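You operate a simulated robot arm through the tools that you are given. There is no shell and no other tool.

You are at the controls of a simulated robot arm. One attempt, no reset.

JOB
Lower to the lift card's height and settle the lift on its lock.
Fine: switch on, lever to free, raise it off the lock, lower, lever back to lock; switch off at the end.

Only the result counts: the job must be done as asked and must still hold three seconds after the hand-in. Knocking over, shifting, dropping, spilling or breaking anything else fails it.

ROBOT AND FRAMES
A 6-joint arm with a two-finger parallel gripper, fixed in place. Base frame: the origin is at the foot of the arm, x ahead of it, y to its left, z up. Readings come in mm, degrees, newtons and seconds.
With the tool pointing down near the work surface it reaches from about 220 to 620 mm from the base axis. Its first joint turns from -66.0 to 66.0 degrees. Payload 2.7 kg.
The TCP is the grasp point between the finger pads, 23 mm short of the fingertips. In the tool frame z runs along the fingers and y along their closing line. The gripper opens to 94 mm. The fingers are 38 mm wide and 10 mm thick; the gripper's body (54 by 96 mm) begins 39 mm behind the TCP.
Orientation is told as [roll, pitch, yaw] about the base's x, y, z axes, in that order, counted from this pose: with the fingers straight down and closing along the base's y, the tool's x points along the base's -x, its y along +y and its z along -z.

CONTROLS
- The arm moves only by the tool nudge_tool. Its argument "targets" is one flat list of numbers, 7 for each row, row after row: the shift along the tool's x, y, z in units of 250 mm (1.0 is 250 mm), then the turn, a rotation vector about the tool's x, y, z in units of 180 degrees (1.0 is 180 degrees), then the closure, from 0 (fully open) to 1 (shut). In form: [dx, dy, dz, wx, wy, wz, jaw, dx, dy, dz, wx, wy, wz, jaw, ...]. A call has 1 to 20 rows; each row is the pose to reach, as a shift and turn from the pose commanded when the call began, along the tool's axes at that moment. A call with a number of a shift or a turn outside -1 to 1 is refused whole. A row lasts 0.2 s, in which the tool goes at most 50 mm and 8.6 degrees; a call with a longer step from one row to the next is refused whole, and so is a gripper value outside its range. A pose out of reach is approached as far as the arm can. The call stops where the force on the tool passes 90 N (or 10 N more than at its start, if that is more) or the arm is blocked; 0.2 s more then pass. The fingers move at their own pace (about 45 mm/s each) and stop on an object; they squeeze with about 37 N. The grip force told is the motor's: it shows also when the fingers shut on nothing. Time passes only in rows, and 0.2 s behind the last, so rows that repeat a pose let the fingers close. The reply holds the time, the measured pose of the TCP, the force on the tool along the base axes, the opening and the grip force, in the units named above and with some noise, with the torque about the TCP (base axes, N m) and any sound that the robot's microphone picked up, and new pictures: "show" is both (left out), scene, wrist or none.
- Cameras (640 x 400 px; columns grow to the right, rows downward): "scene" is fixed at [79, -426.4, 1412.8]; the picture's right is [0.77, -0.63, 0.00], its down [-0.31, -0.37, -0.88] and it looks along [0.55, 0.68, -0.48] (base axes); focal length 329 px, centre (320, 200). "wrist" rides on the gripper at [86, 16, -75] in the tool frame; the picture's right is [-0.18, 0.98, 0.00], its down [-0.58, -0.11, -0.81] and it looks along [-0.79, -0.15, 0.59] (tool axes); focal length 243 px, centre (320, 200).
- probe_pixels(camera, pixels): for up to 12 pixels [column, row] of the newest picture of that camera ("zoom" is the newest enlarged one), the place [x, y, z] in the base frame of the surface seen there, good to about 2 mm. It takes no simulated time.
- inspect(camera, box): a new picture of the part [left, top, right, bottom] of that camera's present view, enlarged. It takes no simulated time.
- close_job(): hands the job in; it is judged then, once.

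Unless the task says otherwise, let go and move clear before handing in.

The tools are called after "Emit:" as name(argument=value, ...) on one line, values as JSON. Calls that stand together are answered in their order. nudge_tool: Moves the arm, as the interface text tells. Its arguments: {"type":"object","properties":{"targets":{"type":"array"},"show":{"type":"string","enum":["both","scene","wrist","none"]}},"required":["targets"]} The other tools are called the same way: probe_pixels (camera, pixels) gives the place of the surface under pixels of a picture; inspect (camera, box) takes an enlarged picture of a part of a camera's view; close_job () hands the job in.

At the start:

```text
time_s: 0.0
tool_pos: [424.0, 9.3, 1243.9]
ee_rot: [0.0, -0.1, 0.0]
contact_force: [0.3, 0.4, 0.3]
wrist_torque: [-0.01, 0.02, -0.03]
finger_gap: 94.5
finger_force: 0.1
```

scene: 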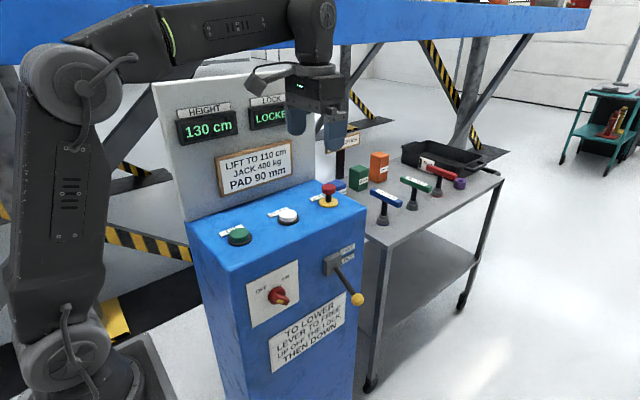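
wrist: 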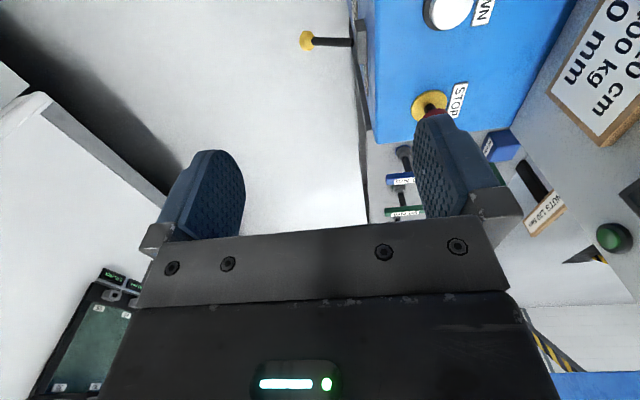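

The scene picture shows a control console with display "130 cm / LOCKED" and a card "LIFT TO 110 cm" (about pixel 255,165). I'll zoom in on the console parts before moving.

Emit:
inspect(camera="scene", box=[150, 70, 310, 220])

Emit:
inspect(camera="scene", box=[180, 170, 380, 390])

```text
2.67 times, centred on (230, 145) of scene
```

zoom: 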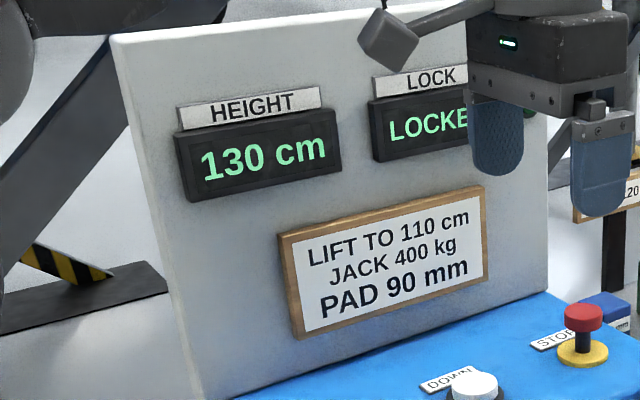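

```text
1.82 times, centred on (280, 280) of scene
```

zoom: 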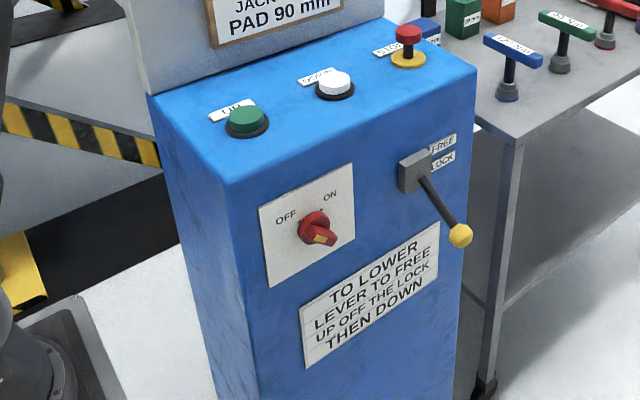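

The console has green LIFT, white DOWN, a red stop button, a rotary switch near (278,296) and a lever with yellow ball at (358,299). I'll zoom in on each to see the switch position and then probe the coordinates.

Emit:
inspect(camera="scene", box=[245, 260, 309, 330])

Emit:
inspect(camera="scene", box=[310, 230, 374, 310])

Emit:
inspect(camera="scene", box=[210, 170, 370, 270])

Emit:
probe_pixels(camera="scene", pixels=[[278, 296], [238, 236], [287, 215], [328, 188], [358, 299], [335, 264], [250, 290], [296, 266], [300, 325], [345, 280], [200, 260], [350, 220]])

```text
5.71 times, centred on (277, 295) of scene
```

zoom: 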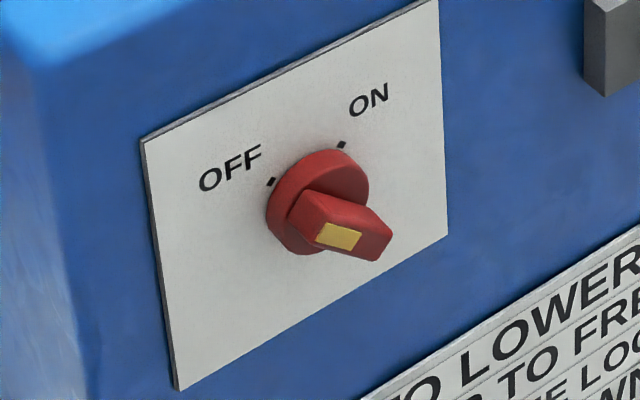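

```text
5.00 times, centred on (342, 270) of scene
```

zoom: 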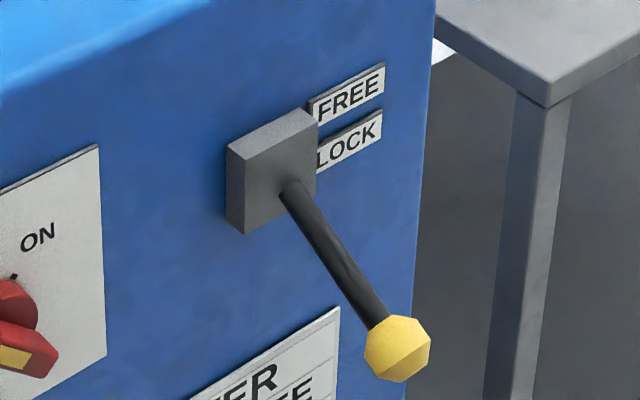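

```text
4.00 times, centred on (290, 220) of scene
```

zoom: 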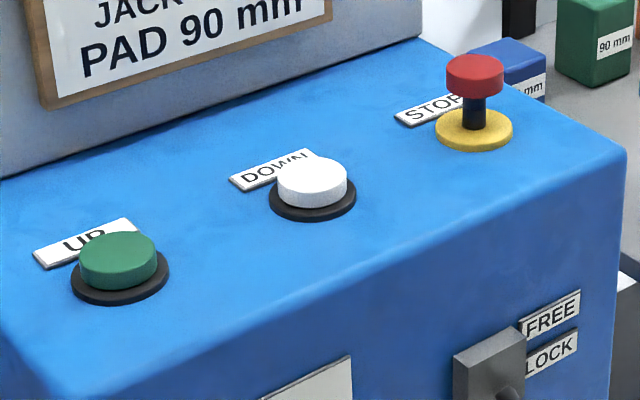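

```text
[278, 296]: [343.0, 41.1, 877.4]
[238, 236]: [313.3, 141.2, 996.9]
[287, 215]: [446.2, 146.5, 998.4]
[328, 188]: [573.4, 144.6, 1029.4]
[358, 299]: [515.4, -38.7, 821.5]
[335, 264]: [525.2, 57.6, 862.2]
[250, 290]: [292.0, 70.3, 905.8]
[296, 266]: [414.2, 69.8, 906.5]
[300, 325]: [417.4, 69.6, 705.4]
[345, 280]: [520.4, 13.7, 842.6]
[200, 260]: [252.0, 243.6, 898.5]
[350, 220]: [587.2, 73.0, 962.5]
```

The switch pointer (yellow mark, zoom 338,235) points to OFF and the lever is in the LOCK position (pointing down). I'll probe the arm, panel, button and knob geometry in more detail.

Emit:
probe_pixels(camera="scene", pixels=[[70, 345], [75, 85], [110, 370], [160, 100], [200, 210], [300, 180], [290, 90], [240, 225], [289, 209], [268, 215], [350, 205], [20, 360]])

Emit:
inspect(camera="scene", box=[260, 280, 300, 305])

```text
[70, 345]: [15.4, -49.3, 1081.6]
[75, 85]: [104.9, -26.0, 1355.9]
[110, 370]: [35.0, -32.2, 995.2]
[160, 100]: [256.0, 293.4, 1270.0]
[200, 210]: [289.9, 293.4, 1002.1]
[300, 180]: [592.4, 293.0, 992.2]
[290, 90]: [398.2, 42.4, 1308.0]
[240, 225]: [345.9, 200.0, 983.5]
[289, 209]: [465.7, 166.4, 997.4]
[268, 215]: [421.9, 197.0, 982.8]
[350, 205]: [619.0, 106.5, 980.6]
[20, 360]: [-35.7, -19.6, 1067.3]
```

```text
16.00 times, centred on (280, 292) of scene
```

zoom: 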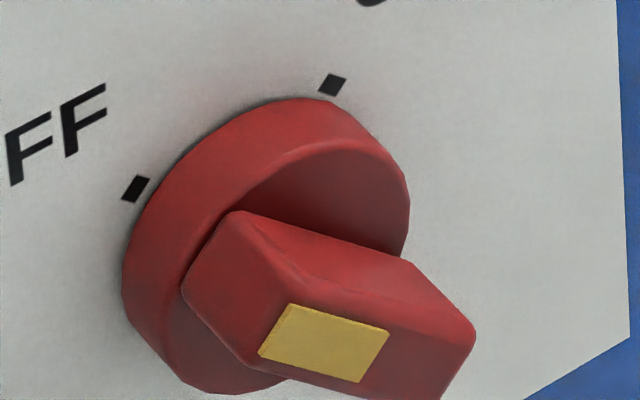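

I'll probe the knob's bar corners on this 16x zoom to get the bar's exact pose.

Emit:
probe_pixels(camera="zoom", pixels=[[240, 212], [195, 280], [285, 310], [265, 355], [385, 330], [360, 378], [470, 330], [440, 385], [330, 85], [135, 190], [330, 340], [300, 180]])

```text
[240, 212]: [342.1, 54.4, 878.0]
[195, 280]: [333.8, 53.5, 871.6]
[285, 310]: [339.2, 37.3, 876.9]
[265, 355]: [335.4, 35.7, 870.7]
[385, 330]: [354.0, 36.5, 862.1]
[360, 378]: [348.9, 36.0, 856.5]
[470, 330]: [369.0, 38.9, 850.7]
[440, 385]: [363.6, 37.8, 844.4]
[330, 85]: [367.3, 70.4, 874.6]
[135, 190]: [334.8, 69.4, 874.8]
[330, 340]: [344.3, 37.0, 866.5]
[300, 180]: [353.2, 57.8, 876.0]
```

The panel front is y≈70, the knob centre is about (351, y, 859) with its bar front at y≈36, and the bar lies upper-left to lower-right. Next I'll probe the lever and buttons on zooms.

Emit:
inspect(camera="scene", box=[320, 240, 368, 310])

```text
5.71 times, centred on (344, 275) of scene
```

zoom: 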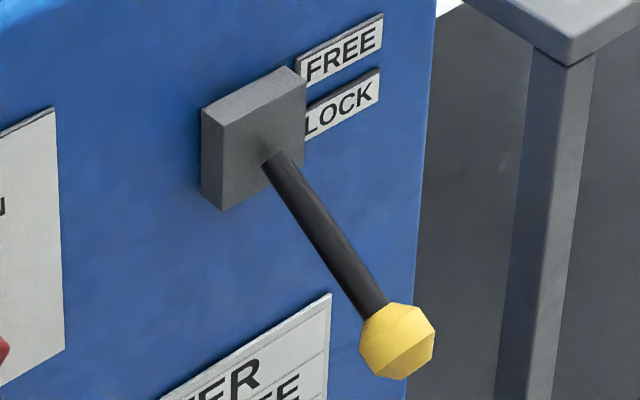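

Emit:
probe_pixels(camera="zoom", pixels=[[265, 165], [290, 150], [360, 310], [385, 300], [362, 345], [433, 340], [400, 340], [400, 375], [275, 75], [205, 115], [225, 205], [300, 140]])

Emit:
probe_pixels(camera="scene", pixels=[[346, 249], [346, 258], [230, 234], [247, 234], [239, 231], [280, 216], [297, 214], [288, 210], [238, 242], [288, 221], [400, 235], [355, 170]])

```text
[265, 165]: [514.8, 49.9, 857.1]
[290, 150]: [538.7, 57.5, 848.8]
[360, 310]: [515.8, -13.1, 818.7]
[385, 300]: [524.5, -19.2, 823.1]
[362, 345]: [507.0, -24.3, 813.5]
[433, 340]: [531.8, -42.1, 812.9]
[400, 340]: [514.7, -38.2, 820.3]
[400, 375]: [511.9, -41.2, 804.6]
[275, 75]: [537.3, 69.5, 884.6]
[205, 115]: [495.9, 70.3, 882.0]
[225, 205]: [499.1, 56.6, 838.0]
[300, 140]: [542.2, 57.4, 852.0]
```

```text
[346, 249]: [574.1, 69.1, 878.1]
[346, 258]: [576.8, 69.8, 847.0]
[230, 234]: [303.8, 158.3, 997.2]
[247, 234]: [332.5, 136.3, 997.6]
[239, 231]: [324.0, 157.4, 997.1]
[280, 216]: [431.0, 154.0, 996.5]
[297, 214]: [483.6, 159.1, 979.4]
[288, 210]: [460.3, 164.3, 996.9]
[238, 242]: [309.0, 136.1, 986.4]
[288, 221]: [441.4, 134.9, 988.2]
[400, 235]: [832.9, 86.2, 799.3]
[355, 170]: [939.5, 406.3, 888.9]
```

The lever's block centres at about (520, 60, 860) and its ball at about (520, -33, 808), about 30° below horizontal. UP is centred near (318,148,997) and DOWN near (450,150,997). First I'll back away in -y while tilting the tool toward +y to face the console front.

Emit:
nudge_tool(targets=[0.04, -0.07, 0.05, -0.045, 0, 0, 0, 0.08, -0.14, 0.1, -0.09, 0, 0, 0, 0.12, -0.21, 0.15, -0.135, 0, 0, 0, 0.16, -0.28, 0.2, -0.18, 0, 0, 0, 0.2, -0.35, 0.25, -0.225, 0, 0, 0, 0.24, -0.4, 0.3, -0.27, 0, 0, 0])

```text
time_s: 1.4
tool_pos: [362.8, -89.2, 1169.2]
ee_rot: [48.9, -0.1, 0.0]
contact_force: [-0.4, 0.3, -0.9]
wrist_torque: [-0.02, 0.01, 0.03]
finger_gap: 94.2
finger_force: 0.2
```

scene: 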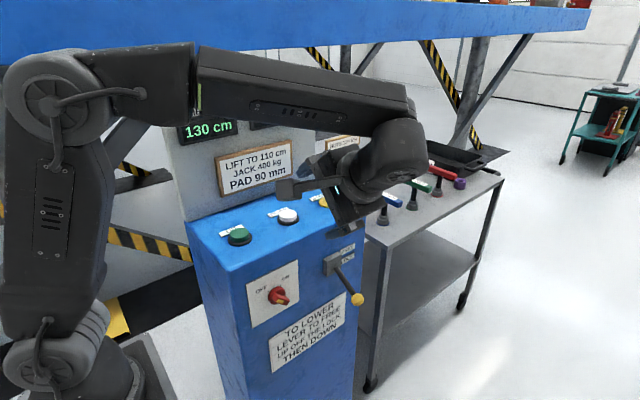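
wrist: 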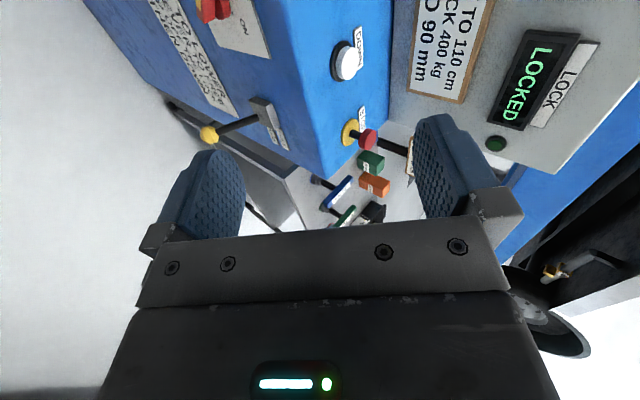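

The arm follows well; the roll is 48.9° and the wrist view shows the console. I'll continue the roll to 90° and descend in front of the switch with plenty of clearance.

Emit:
nudge_tool(targets=[0.009, -0.08, 0.09, -0.04, 0, 0, 0, 0.018, -0.16, 0.17, -0.08, 0, 0, 0, 0.027, -0.24, 0.26, -0.12, 0, 0, 0, 0.036, -0.32, 0.345, -0.16, 0, 0, 0, 0.045, -0.39, 0.43, -0.2, 0, 0, 0, 0.052, -0.454, 0.507, -0.23, 0, 0, 0])

```text
time_s: 2.8
tool_pos: [350.4, -71.9, 1000.5]
ee_rot: [90.1, -0.1, 0.0]
contact_force: [0.4, 0.7, 0.5]
wrist_torque: [0.0, 0.01, 0.0]
finger_gap: 94.1
finger_force: 0.1
```

scene: 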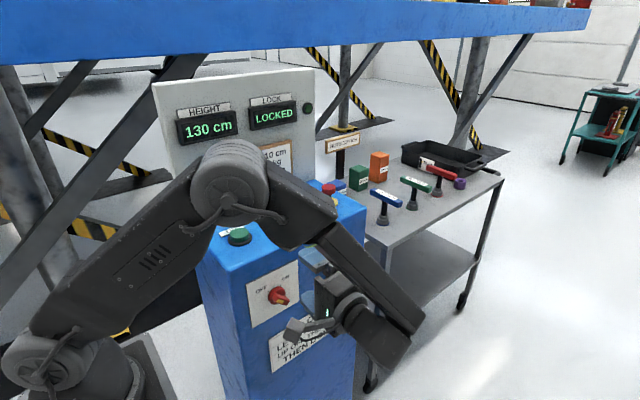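
wrist: 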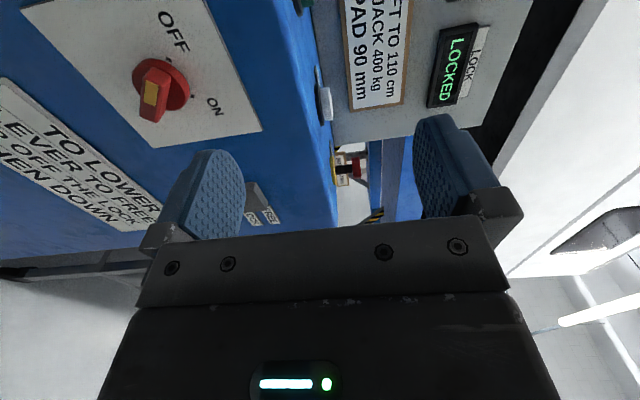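

Roll is now 90° with the tool pointing along +y at z=1000; display reads 130 cm LOCKED. I'll go down to the knob's height with a 45° turn about the tool axis so the fingers straddle the bar.

Emit:
nudge_tool(targets=[0, -0.1, 0.02, 0, 0, 0.042, 0, 0, -0.2, 0.04, 0, 0, 0.084, 0, 0, -0.3, 0.06, 0, 0, 0.126, 0, 0, -0.4, 0.08, 0, 0, 0.168, 0, 0, -0.5, 0.1, 0, 0, 0.21, 0, 0, -0.566, 0.12, 0, 0, 0.25, 0])

```text
time_s: 4.2
tool_pos: [349.5, -38.6, 857.4]
ee_rot: [90.0, 45.1, 0.0]
contact_force: [0.1, 0.8, -1.4]
wrist_torque: [-0.01, 0.01, 0.0]
finger_gap: 93.6
finger_force: 0.0
```

scene: 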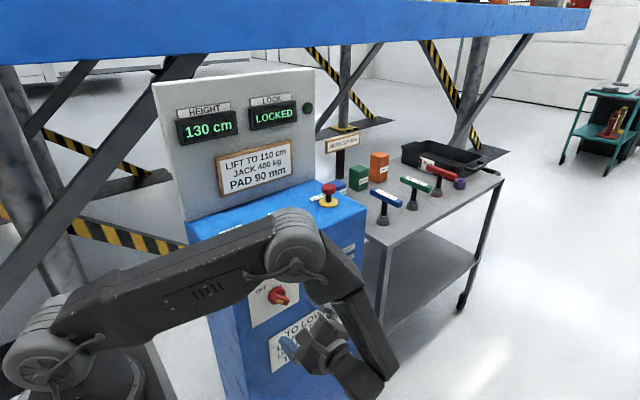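
wrist: 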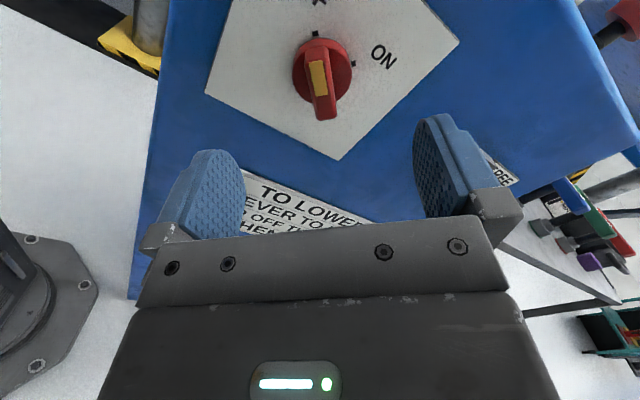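

The bar (wrist 320,80) now lies between the fingers and runs along the tool's x. I'll zoom and probe its edges to centre the grip.

Emit:
inspect(camera="wrist", box=[280, 20, 370, 130])

```text
3.64 times, centred on (325, 75) of wrist
```

zoom: 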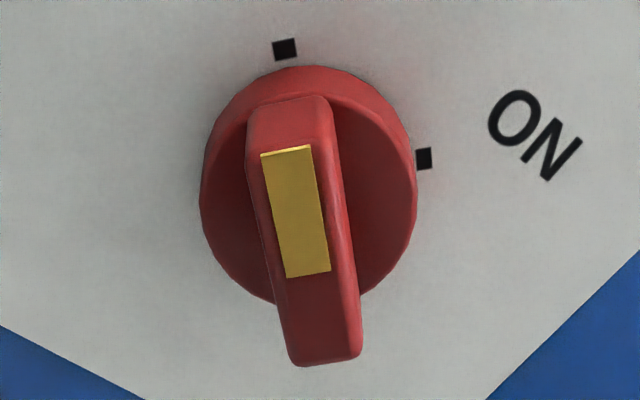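

Emit:
probe_pixels(camera="zoom", pixels=[[285, 48], [424, 158], [275, 170], [320, 165], [283, 250], [332, 250], [300, 350], [355, 345], [285, 120], [324, 320], [220, 180], [395, 200]])

```text
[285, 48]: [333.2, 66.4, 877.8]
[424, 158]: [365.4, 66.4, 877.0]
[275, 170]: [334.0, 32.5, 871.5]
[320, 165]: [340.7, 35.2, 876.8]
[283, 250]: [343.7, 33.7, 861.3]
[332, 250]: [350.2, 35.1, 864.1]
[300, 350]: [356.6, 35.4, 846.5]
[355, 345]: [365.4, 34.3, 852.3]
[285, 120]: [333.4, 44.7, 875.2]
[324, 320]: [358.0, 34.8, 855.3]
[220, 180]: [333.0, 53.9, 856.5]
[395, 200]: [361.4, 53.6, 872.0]
```

Bar centre is about (350, 35, 860), matching my aim. I'll advance so the fingertips reach y≈48 (disc face at 54), then close on the bar.

Emit:
nudge_tool(targets=[0.004, 0.004, 0.1, 0, 0, 0, 0, 0.004, 0.004, 0.2, 0, 0, 0, 0, 0.004, 0.004, 0.263, 0, 0, 0, 0, 0.004, 0.004, 0.263, 0, 0, 0, 0, 0.004, 0.004, 0.263, 0, 0, 0, 1, 0.004, 0.004, 0.263, 0, 0, 0, 1, 0.004, 0.004, 0.263, 0, 0, 0, 1, 0.004, 0.004, 0.263, 0, 0, 0, 1, 0.004, 0.004, 0.263, 0, 0, 0, 1, 0.004, 0.004, 0.263, 0, 0, 0, 1, 0.004, 0.004, 0.263, 0, 0, 0, 1])

```text
time_s: 6.6
tool_pos: [350.4, 26.0, 859.5]
ee_rot: [90.1, 45.1, 0.1]
contact_force: [-1.5, -0.4, -1.8]
wrist_torque: [0.01, 0.01, 0.02]
finger_gap: 14.8
finger_force: 45.3
```

scene: 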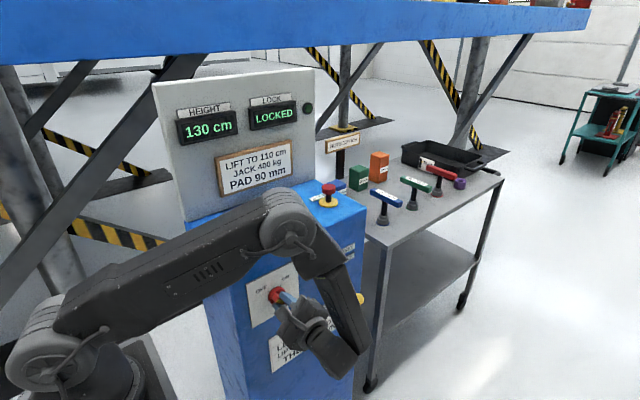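
wrist: 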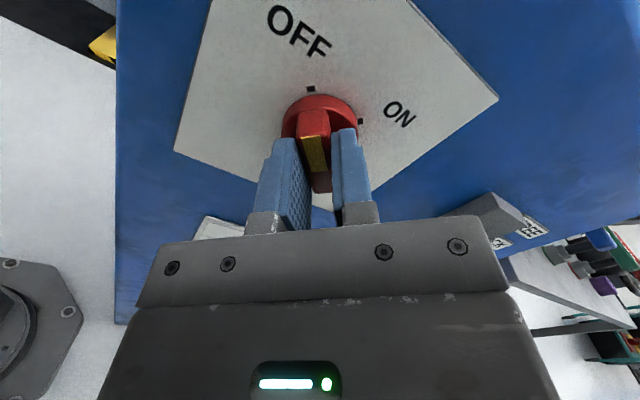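

Gripped firmly (14.8 mm opening, 45 N) and well centred. Now I turn +90° about the tool axis, taking the pointer from OFF to ON.

Emit:
nudge_tool(targets=[0, 0, 0, 0, 0, 0.045, 1, 0, 0, 0, 0, 0, 0.09, 1, 0, 0, 0, 0, 0, 0.135, 1, 0, 0, 0, 0, 0, 0.18, 1, 0, 0, 0, 0, 0, 0.225, 1, 0, 0, 0, 0, 0, 0.27, 1, 0, 0, 0, 0, 0, 0.315, 1, 0, 0, 0, 0, 0, 0.36, 1, 0, 0, 0, 0, 0, 0.405, 1, 0, 0, 0, 0, 0, 0.45, 1, 0, 0, 0, 0, 0, 0.495, 1])

```text
time_s: 9.0
tool_pos: [349.5, 25.5, 860.1]
ee_rot: [-90.2, 45.5, -179.8]
contact_force: [-18.8, 26.8, -8.8]
wrist_torque: [0.16, -0.04, -0.17]
finger_gap: 14.9
finger_force: 44.9
```

scene: 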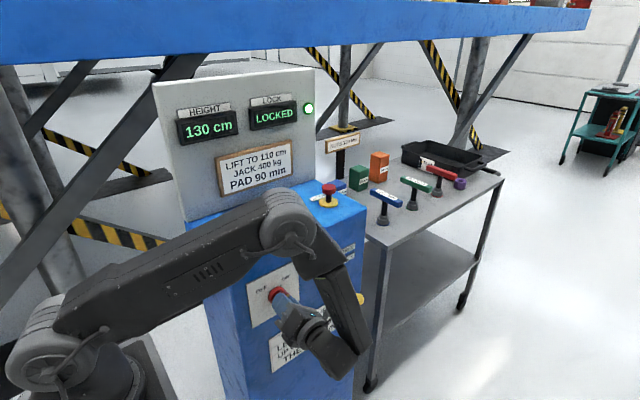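
wrist: 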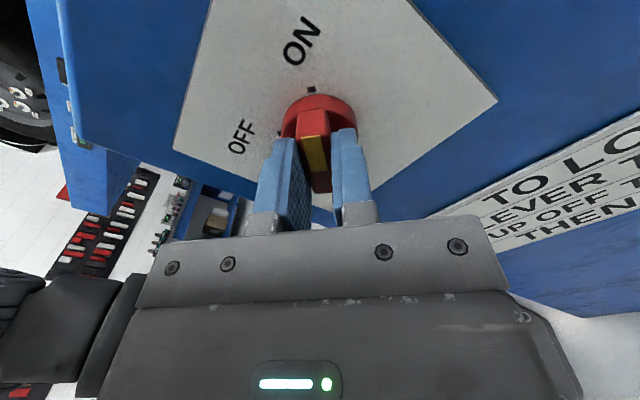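

The green lamp at scene (308,107) is lit and the pointer points to ON. I'll open the fingers and back straight off.

Emit:
nudge_tool(targets=[0, 0, 0, 0, 0, 0, 0.4, 0, 0, 0, 0, 0, 0, 0.4, 0, 0, 0, 0, 0, 0, 0.4, 0, 0, 0, 0, 0, 0, 0.4, 0, 0, -0.1, 0, 0, 0, 0.4, 0, 0, -0.25, 0, 0, 0, 0.4, 0, 0, -0.4, 0, 0, 0, 0.4])

```text
time_s: 10.6
tool_pos: [350.8, -75.2, 859.1]
ee_rot: [-90.1, 45.9, 180.0]
contact_force: [-0.4, 0.6, -0.2]
wrist_torque: [0.0, 0.02, 0.02]
finger_gap: 56.6
finger_force: 0.0
```

scene: 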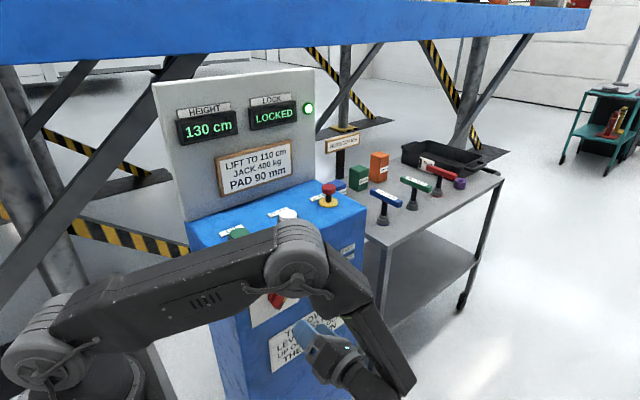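
wrist: 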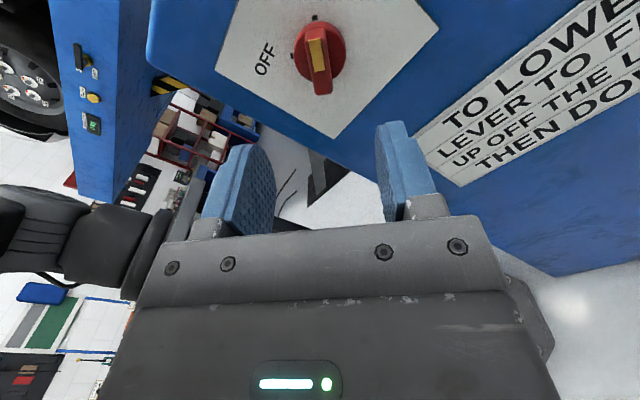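

Switch is ON and the gripper is clear at y≈-75. I'll turn the tool back to its neutral roll (φ=0, so the pads lie above/below) while backing to y≈-110, ready for the lever.

Emit:
nudge_tool(targets=[0, 0, -0.01, 0, 0, -0.0466, 0.4, 0, 0, -0.02, 0, 0, -0.0932, 0.4, 0, 0, -0.03, 0, 0, -0.1398, 0.4, 0, 0, -0.04, 0, 0, -0.1864, 0.4, 0, 0, -0.05, 0, 0, -0.233, 0.4, 0, 0, -0.06, 0, 0, -0.2796, 0.4, 0, 0, -0.07, 0, 0, -0.3262, 0.4, 0, 0, -0.08, 0, 0, -0.3728, 0.4, 0, 0, -0.09, 0, 0, -0.4194, 0.4, 0, 0, -0.1, 0, 0, -0.466, 0.4, 0, 0, -0.11, 0, 0, -0.5126, 0.4, 0, 0, -0.12, 0, 0, -0.5592, 0.4, 0, 0, -0.13, 0, 0, -0.6058, 0.4, 0, 0, -0.14, 0, 0, -0.6524, 0.4, 0, 0, -0.14, 0, 0, -0.699, 0.4, 0, 0, -0.14, 0, 0, -0.745, 0.4])

```text
time_s: 14.0
tool_pos: [351.0, -109.6, 859.6]
ee_rot: [90.0, -0.2, 0.0]
contact_force: [-0.6, 0.2, 0.1]
wrist_torque: [-0.03, 0.02, 0.02]
finger_gap: 56.5
finger_force: 0.1
```

scene: 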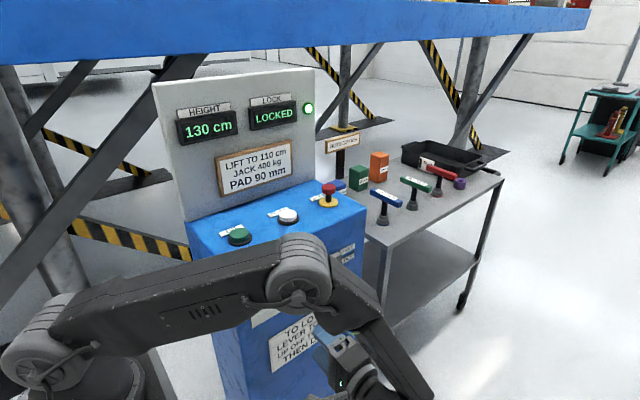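
wrist: 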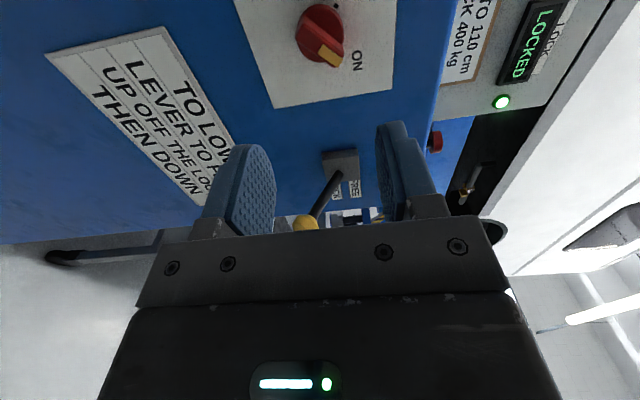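

The lever (wrist 320,200) is visible ahead. Before moving, I check the elbow's clearance from the console.

Emit:
probe_pixels(camera="scene", pixels=[[303, 265], [300, 240], [200, 290], [110, 320], [380, 340], [280, 290]])

Emit:
probe_pixels(camera="wrist", pixels=[[305, 222], [303, 215], [330, 185], [340, 165], [320, 205]])

```text
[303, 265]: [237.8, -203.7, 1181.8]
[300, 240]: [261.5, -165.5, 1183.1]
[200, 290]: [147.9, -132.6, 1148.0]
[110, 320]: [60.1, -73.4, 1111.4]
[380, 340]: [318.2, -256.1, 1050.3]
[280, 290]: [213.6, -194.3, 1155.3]
```

```text
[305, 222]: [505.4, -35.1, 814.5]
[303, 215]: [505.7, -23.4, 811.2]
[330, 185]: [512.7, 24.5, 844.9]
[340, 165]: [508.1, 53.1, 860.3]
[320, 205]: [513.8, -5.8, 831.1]
```

The elbow is at y≈-190, well clear, and the ball is confirmed near (519,-32,810). I'll move to a standoff in front of the ball, yawed 25°.

Emit:
nudge_tool(targets=[-0.12, -0.05, 0.01, 0, -0.03, 0, 0.4, -0.25, -0.1, 0.02, 0, -0.06, 0, 0.4, -0.38, -0.15, 0.03, 0, -0.09, 0, 0.4, -0.48, -0.18, 0.04, 0, -0.115, 0, 0.4, -0.556, -0.2, 0.048, 0, -0.139, 0, 0.4])

```text
time_s: 15.2
tool_pos: [490.6, -97.2, 808.2]
ee_rot: [90.0, -0.1, -25.2]
contact_force: [0.6, -0.1, -0.3]
wrist_torque: [-0.01, -0.04, -0.01]
finger_gap: 56.4
finger_force: 0.1
```

scene: 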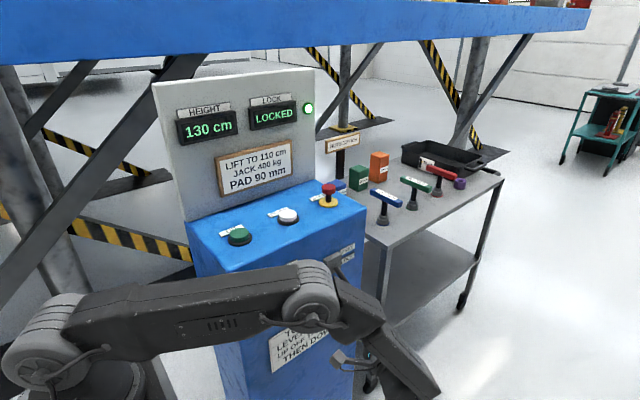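
wrist: 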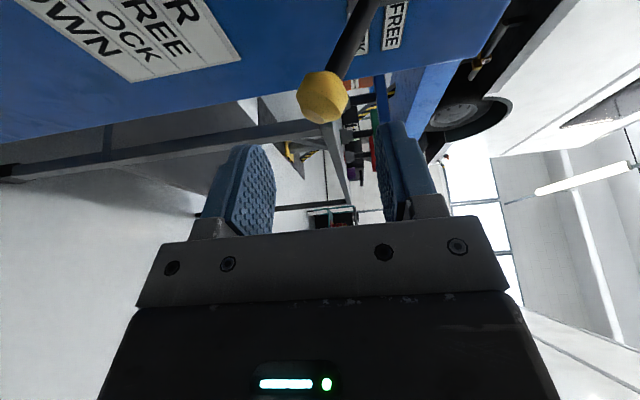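

The ball (wrist 322,97) sits centred between the pads. I'll probe it once more for exact alignment.

Emit:
probe_pixels(camera="wrist", pixels=[[322, 97], [305, 97], [342, 97], [322, 78], [322, 115], [350, 40]])

```text
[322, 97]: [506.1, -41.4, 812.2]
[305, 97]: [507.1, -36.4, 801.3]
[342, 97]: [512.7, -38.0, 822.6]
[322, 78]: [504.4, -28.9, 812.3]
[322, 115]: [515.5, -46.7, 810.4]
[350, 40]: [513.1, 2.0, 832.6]
```

Ball centre is about (518,-33,811). I'll advance 65 mm so the pads straddle it, then raise so the lower pad carries the ball up toward FREE.

Emit:
nudge_tool(targets=[0, 0.01, 0.09, 0, 0, 0, 0.4, 0, 0.01, 0.18, 0, 0, 0, 0.4, 0, 0.01, 0.26, 0, 0, 0, 0.45, 0, 0.01, 0.26, 0, 0, 0, 0.5, 0, 0.06, 0.26, 0, 0, 0, 0.5, 0, 0.12, 0.26, 0, 0, 0, 0.5, 0, 0.18, 0.26, 0, 0, 0, 0.5, 0, 0.24, 0.26, 0, 0, 0, 0.5, 0, 0.3, 0.26, 0, 0, 0, 0.5, 0, 0.36, 0.26, 0, 0, 0, 0.5, 0, 0.4, 0.26, 0, 0, 0, 0.5, 0, 0.43, 0.26, 0, 0, 0, 0.5])

```text
time_s: 17.8
tool_pos: [517.5, -36.6, 916.8]
ee_rot: [89.8, 0.0, -25.1]
contact_force: [1.1, -2.4, -8.3]
wrist_torque: [-0.31, -0.02, -0.07]
finger_gap: 50.9
finger_force: 4.2
```

scene: 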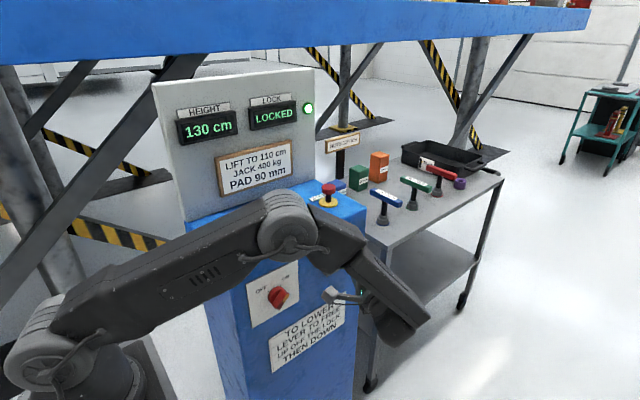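
wrist: 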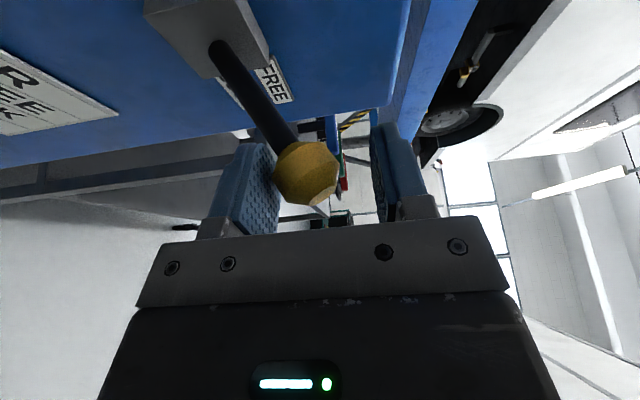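

The lever has swung up past horizontal with the ball on the lower pad, at 8 N. I'll probe the ball to see how far it is.

Emit:
probe_pixels(camera="wrist", pixels=[[306, 172], [285, 170], [335, 175], [250, 95], [222, 55]])

Emit:
inspect(camera="scene", box=[310, 240, 390, 320])

```text
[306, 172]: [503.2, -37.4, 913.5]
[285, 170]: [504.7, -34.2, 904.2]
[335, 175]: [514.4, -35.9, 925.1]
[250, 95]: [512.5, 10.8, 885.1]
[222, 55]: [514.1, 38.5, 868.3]
```

```text
5.00 times, centred on (350, 280) of scene
```

zoom: 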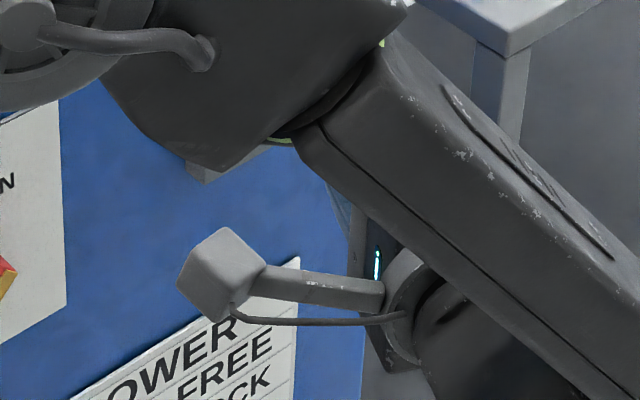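

Ball is at z≈914, i.e. about +30°. I'll push a little further to make sure it's at the FREE stop, watching the force.

Emit:
nudge_tool(targets=[0, 0.02, 0, 0, 0, 0, 0.5, 0, 0.035, 0, 0, 0, 0, 0.5])

```text
time_s: 18.4
tool_pos: [518.4, -38.9, 922.6]
ee_rot: [89.6, 0.3, -25.0]
contact_force: [0.0, -8.8, -30.0]
wrist_torque: [-1.05, 0.05, -0.11]
finger_gap: 60.7
finger_force: 15.7
```

scene: 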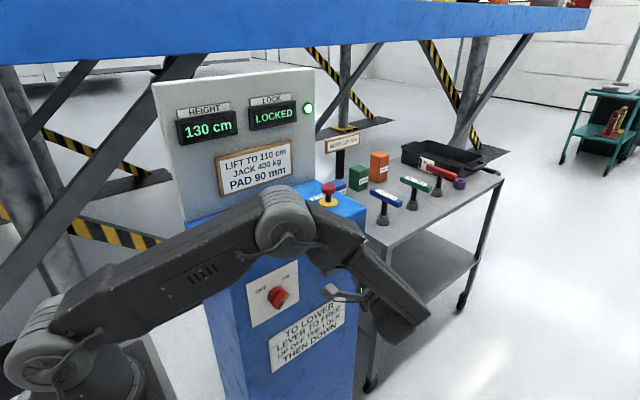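
wrist: 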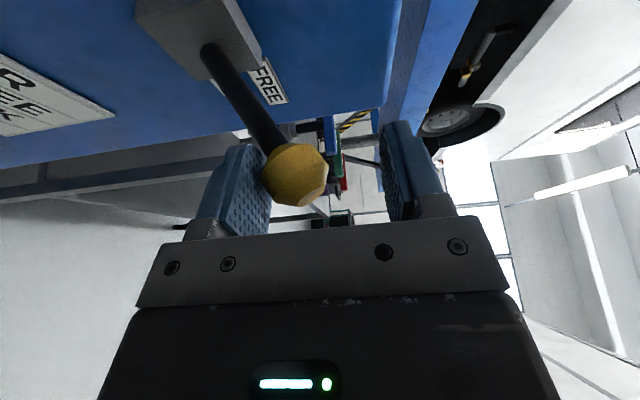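

The pad now yields at 30 N with the lever not moving, so it's at the FREE stop. I'll lower slightly so the pads don't touch the ball, then back off.

Emit:
nudge_tool(targets=[0, -0.03, 0, 0, 0, 0, 0.45, 0, -0.05, 0, 0, 0, 0, 0.42, 0, -0.05, 0, 0, 0, 0, 0.42, 0, -0.05, -0.1, 0, 0, 0, 0.42, 0, -0.05, -0.22, 0, 0, 0, 0.42, 0, -0.05, -0.36, 0, 0, 0, 0.42])

```text
time_s: 19.8
tool_pos: [478.1, -121.2, 915.3]
ee_rot: [90.0, 0.0, -25.0]
contact_force: [0.1, 0.1, 0.1]
wrist_torque: [0.04, 0.0, 0.01]
finger_gap: 54.5
finger_force: 0.1
```

scene: 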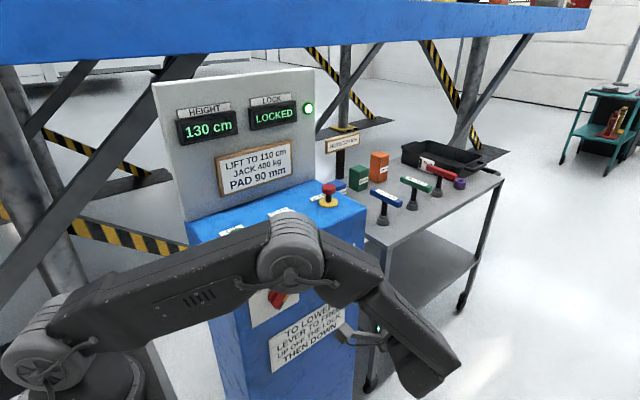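
wrist: 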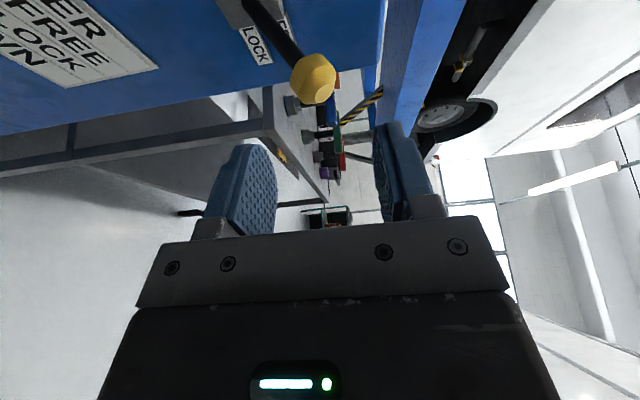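

Clear of the lever. I'll check where the ball (wrist 313,77) has stayed.

Emit:
probe_pixels(camera="wrist", pixels=[[313, 77], [298, 77], [332, 77], [275, 30]])

```text
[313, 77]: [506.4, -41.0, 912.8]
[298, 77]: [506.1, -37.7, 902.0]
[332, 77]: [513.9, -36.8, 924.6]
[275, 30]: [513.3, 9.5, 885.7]
```

The lever stays up at FREE (ball z≈913). Now I'll climb away with the fingers closing, straighten the yaw, and then prepare to press UP with a tilted tool so the wrist camera can watch the displays.

Emit:
nudge_tool(targets=[0.053, 0.13, -0.033, 0, 0.028, 0, 0.6, 0.106, 0.26, -0.066, 0, 0.056, 0, 0.8, 0.16, 0.39, -0.1, 0, 0.084, 0, 1, 0.213, 0.52, -0.132, 0, 0.112, 0, 1, 0.267, 0.66, -0.165, 0, 0.139, 0, 1], show="scene")

```text
time_s: 21.0
tool_pos: [401.2, -103.3, 1067.5]
ee_rot: [89.6, -0.1, -0.4]
contact_force: [0.8, -0.1, 0.0]
wrist_torque: [-0.01, 0.01, -0.01]
finger_gap: 0.2
finger_force: 37.0
out of reach, approached as far as the arm can: row 5
```

scene: 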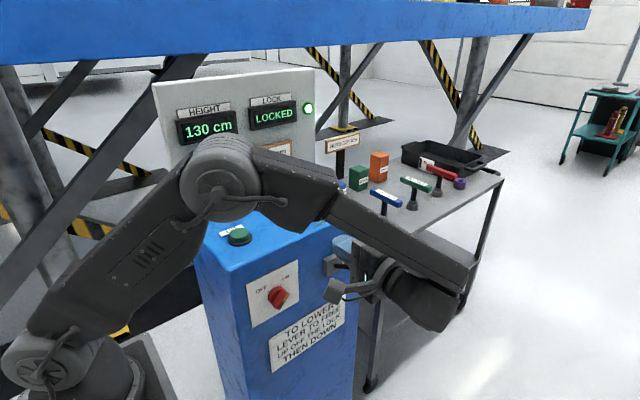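

The arm hit a wrist limit slightly short (y≈-103, z≈1067), harmless. I'll now reduce the roll to about 35° while moving up and toward the console.

Emit:
nudge_tool(targets=[0.03, 0.04, 0.06, 0.044, 0, 0, 1, 0.07, 0.08, 0.13, 0.088, 0, 0, 1, 0.1, 0.12, 0.19, 0.132, 0, 0, 1, 0.14, 0.16, 0.26, 0.176, 0, 0, 1, 0.17, 0.2, 0.32, 0.22, 0, 0, 1, 0.2, 0.24, 0.38, 0.264, 0, 0, 1, 0.24, 0.28, 0.45, 0.3056, 0, 0, 1])

```text
time_s: 22.6
tool_pos: [342.6, 10.1, 1135.5]
ee_rot: [35.0, -0.1, 0.0]
contact_force: [0.2, -0.6, -0.4]
wrist_torque: [-0.02, 0.03, 0.05]
finger_gap: 0.3
finger_force: 37.0
```

scene: 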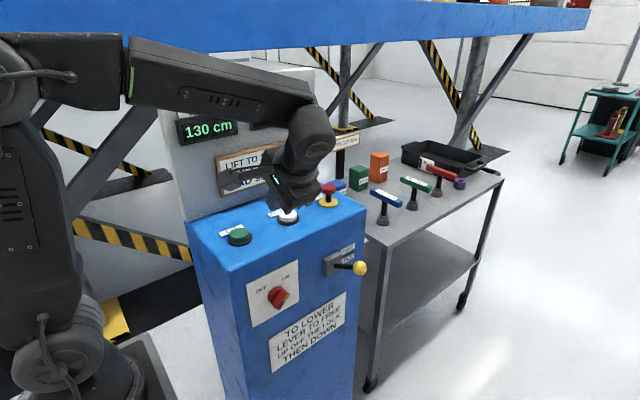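
wrist: 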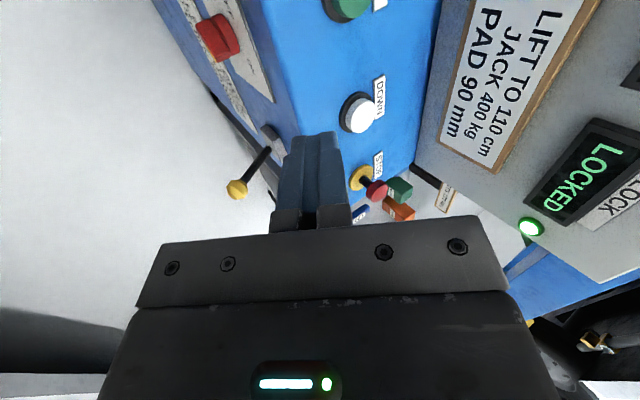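

Roll is 35° at (343,10,1136) and the lever is seen up at FREE. Now I spin the tool -90° about its axis so the camera looks toward the displays, while moving above the UP button.

Emit:
nudge_tool(targets=[0.009, 0.026, 0.045, 0, 0, -0.0455, 1, 0.018, 0.052, 0.09, 0, 0, -0.091, 1, 0.027, 0.078, 0.135, 0, 0, -0.1365, 1, 0.036, 0.104, 0.18, 0, 0, -0.182, 1, 0.045, 0.13, 0.225, 0, 0, -0.2275, 1, 0.053, 0.157, 0.27, 0, 0, -0.273, 1, 0.062, 0.183, 0.316, 0, 0, -0.3185, 1, 0.071, 0.209, 0.36, 0, 0, -0.364, 1, 0.08, 0.235, 0.406, 0, 0, -0.4095, 1, 0.089, 0.26, 0.45, 0, 0, -0.455, 1, 0.098, 0.287, 0.497, 0, 0, -0.5, 1])

```text
time_s: 25.0
tool_pos: [317.9, 137.9, 1076.4]
ee_rot: [-0.1, -34.9, 90.2]
contact_force: [-0.3, -0.2, 0.6]
wrist_torque: [0.03, -0.03, -0.01]
finger_gap: 0.1
finger_force: 36.9
```

scene: 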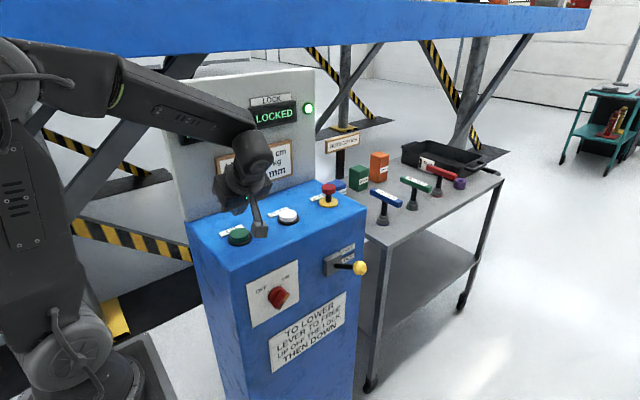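
wrist: 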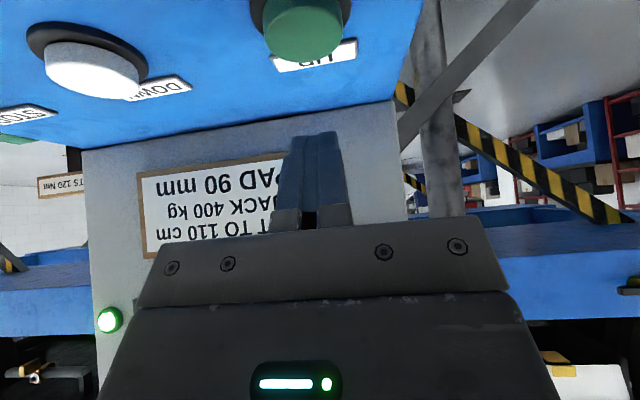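

The wrist picture shows the UP button at (305,30), with the panel upside down, so I can't read HEIGHT from here; LOCK stays readable in the scene view. I'll probe the UP button and the fingertip before pressing.

Emit:
probe_pixels(camera="wrist", pixels=[[305, 30], [270, 25], [340, 25], [305, 50], [305, 8], [310, 140], [295, 145], [330, 140], [95, 75], [95, 60]])

Emit:
inspect(camera="scene", box=[205, 140, 305, 250])

```text
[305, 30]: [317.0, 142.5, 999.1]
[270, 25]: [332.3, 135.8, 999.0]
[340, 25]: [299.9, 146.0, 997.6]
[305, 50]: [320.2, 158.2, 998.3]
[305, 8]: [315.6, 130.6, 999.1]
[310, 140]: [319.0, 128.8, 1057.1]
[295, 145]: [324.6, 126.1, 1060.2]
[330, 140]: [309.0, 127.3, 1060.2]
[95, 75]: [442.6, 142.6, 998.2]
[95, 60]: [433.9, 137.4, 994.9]
```

```text
3.64 times, centred on (255, 195) of scene
```

zoom: 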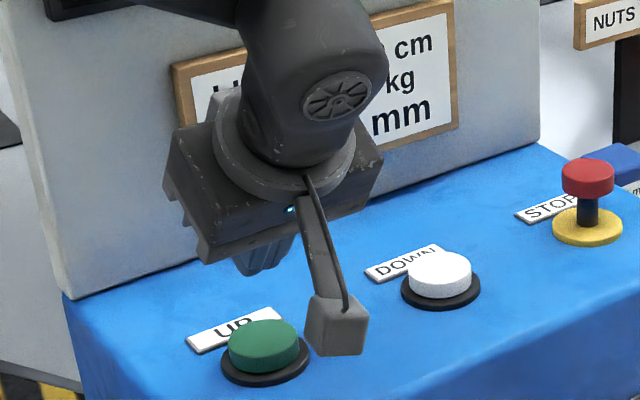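

UP button centre is about (317,145,998). I'll move over it and descend cautiously to find contact.

Emit:
nudge_tool(targets=[0.04, 0, 0.08, 0, 0, 0, 1, 0.078, 0, 0.16, 0, 0, 0, 1, 0.09, 0, 0.177, 0, 0, 0, 1, 0.101, 0, 0.193, 0, 0, 0, 1])

```text
time_s: 26.0
tool_pos: [317.4, 144.6, 1022.5]
ee_rot: [-0.1, -35.1, 90.1]
contact_force: [-2.9, 0.4, 7.9]
wrist_torque: [-0.04, 0.12, 0.03]
finger_gap: 0.0
finger_force: 37.2
heard: click
```

scene: 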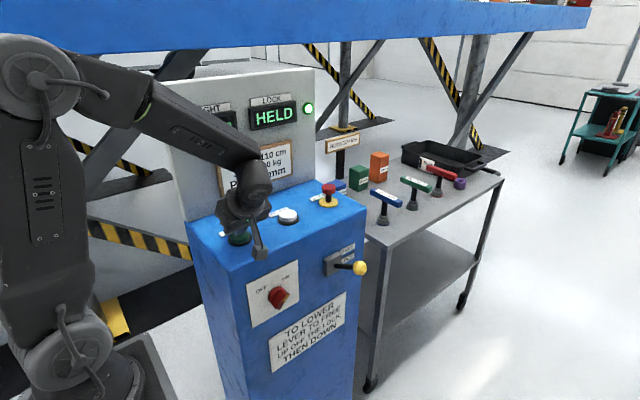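
wrist: 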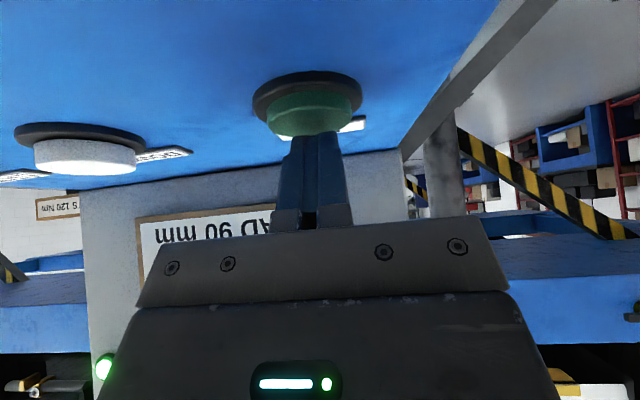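

A click was heard and LOCK changed from LOCKED to HELD, so the lift is off its lock. I'll release by raising the tool and back off to read the height.

Emit:
nudge_tool(targets=[-0.06, 0, -0.08, 0, 0, 0, 1, -0.101, 0, -0.193, 0, 0, 0, 1, -0.05, 0, -0.35, 0, 0, 0, 1, 0.05, 0, -0.5, 0, 0, 0, 1, 0.15, 0, -0.6, 0, 0, 0, 1])

```text
time_s: 27.2
tool_pos: [318.0, 28.7, 1121.6]
ee_rot: [-0.1, -35.0, 90.0]
contact_force: [1.0, -0.6, -0.7]
wrist_torque: [0.02, 0.01, 0.01]
finger_gap: 0.0
finger_force: 37.0
```

scene: 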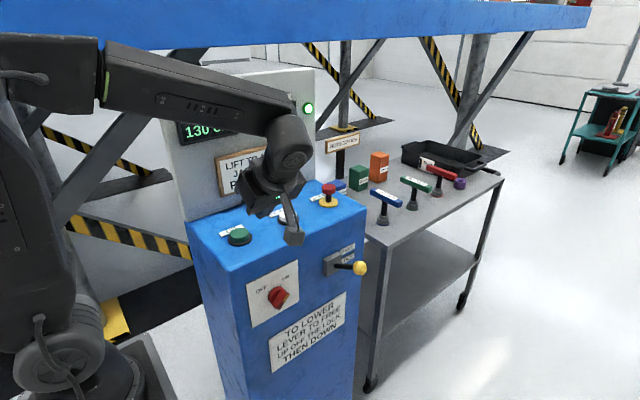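
wrist: 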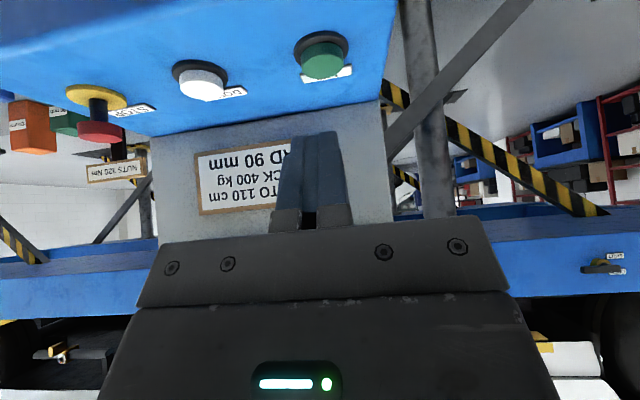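

HEIGHT at (200,132) still reads about 130; I'll zoom in and also probe for the display.

Emit:
inspect(camera="scene", box=[165, 95, 315, 205])

```text
3.64 times, centred on (240, 150) of scene
```

zoom: 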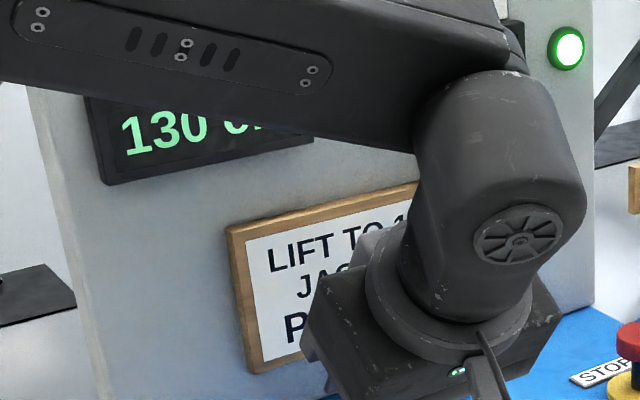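

HEIGHT still rounds to 130. I'll press UP again for about 1.8 s to get clearly above the lock and gauge the speed, then pull back along the tool axis to read both displays.

Emit:
nudge_tool(targets=[-0.07, 0, 0.18, 0, 0, 0, 1, -0.13, 0, 0.36, 0, 0, 0, 1, -0.196, 0, 0.534, 0, 0, 0, 1, -0.146, 0, 0.606, 0, 0, 0, 1, -0.146, 0, 0.606, 0, 0, 0, 1, -0.146, 0, 0.606, 0, 0, 0, 1, -0.146, 0, 0.606, 0, 0, 0, 1, -0.146, 0, 0.606, 0, 0, 0, 1, -0.146, 0, 0.606, 0, 0, 0, 1, -0.146, 0, 0.606, 0, 0, 0, 1, -0.146, 0, 0.606, 0, 0, 0, 1, -0.146, 0, 0.606, 0, 0, 0, 1, -0.146, 0, 0.606, 0, 0, 0, 1, -0.196, 0, 0.534, 0, 0, 0, 1, -0.17, 0, 0.38, 0, 0, 0, 1, -0.15, 0, 0.19, 0, 0, 0, 1, -0.15, 0, 0, 0, 0, 0, 1, -0.15, 0, -0.19, 0, 0, 0, 1])

```text
time_s: 31.0
tool_pos: [319.5, 32.5, 1184.9]
ee_rot: [0.1, -34.9, 89.9]
contact_force: [0.3, -0.1, 0.6]
wrist_torque: [-0.01, 0.01, -0.05]
finger_gap: 0.1
finger_force: 36.7
heard: click
```

scene: 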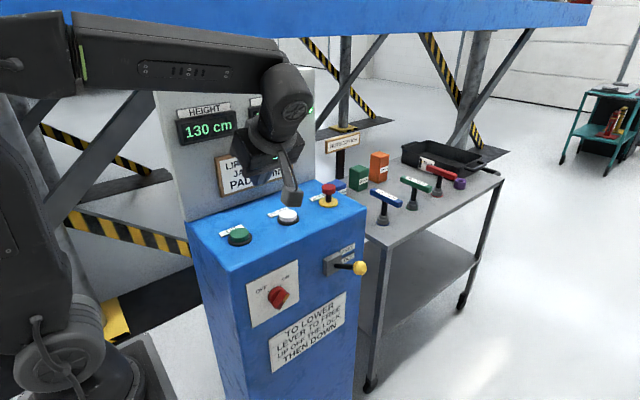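
wrist: 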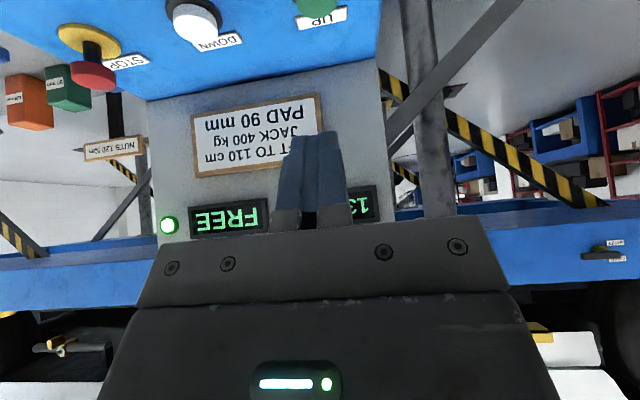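

LOCK now reads FREE (wrist 228,218, upside down). I'll zoom in on HEIGHT at (210,130).

Emit:
inspect(camera="scene", box=[160, 90, 320, 200])

Emit:
inspect(camera="scene", box=[300, 0, 640, 120])

```text
3.64 times, centred on (240, 145) of scene
```

zoom: 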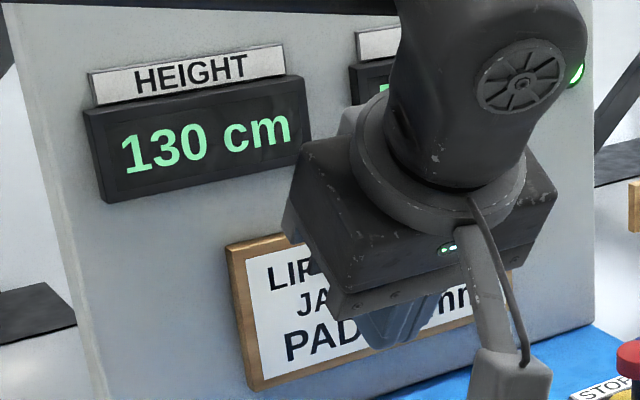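

```text
1.88 times, centred on (470, 60) of scene
```

zoom: 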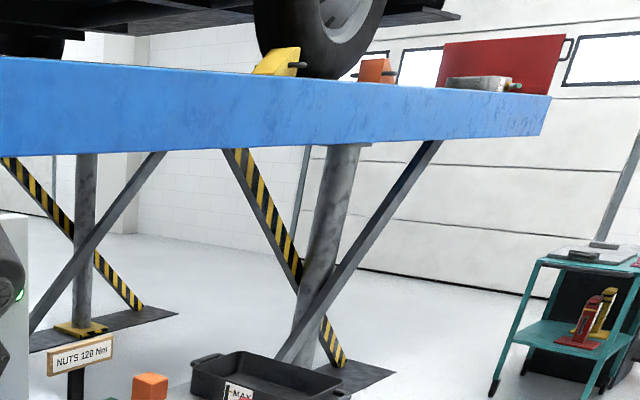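

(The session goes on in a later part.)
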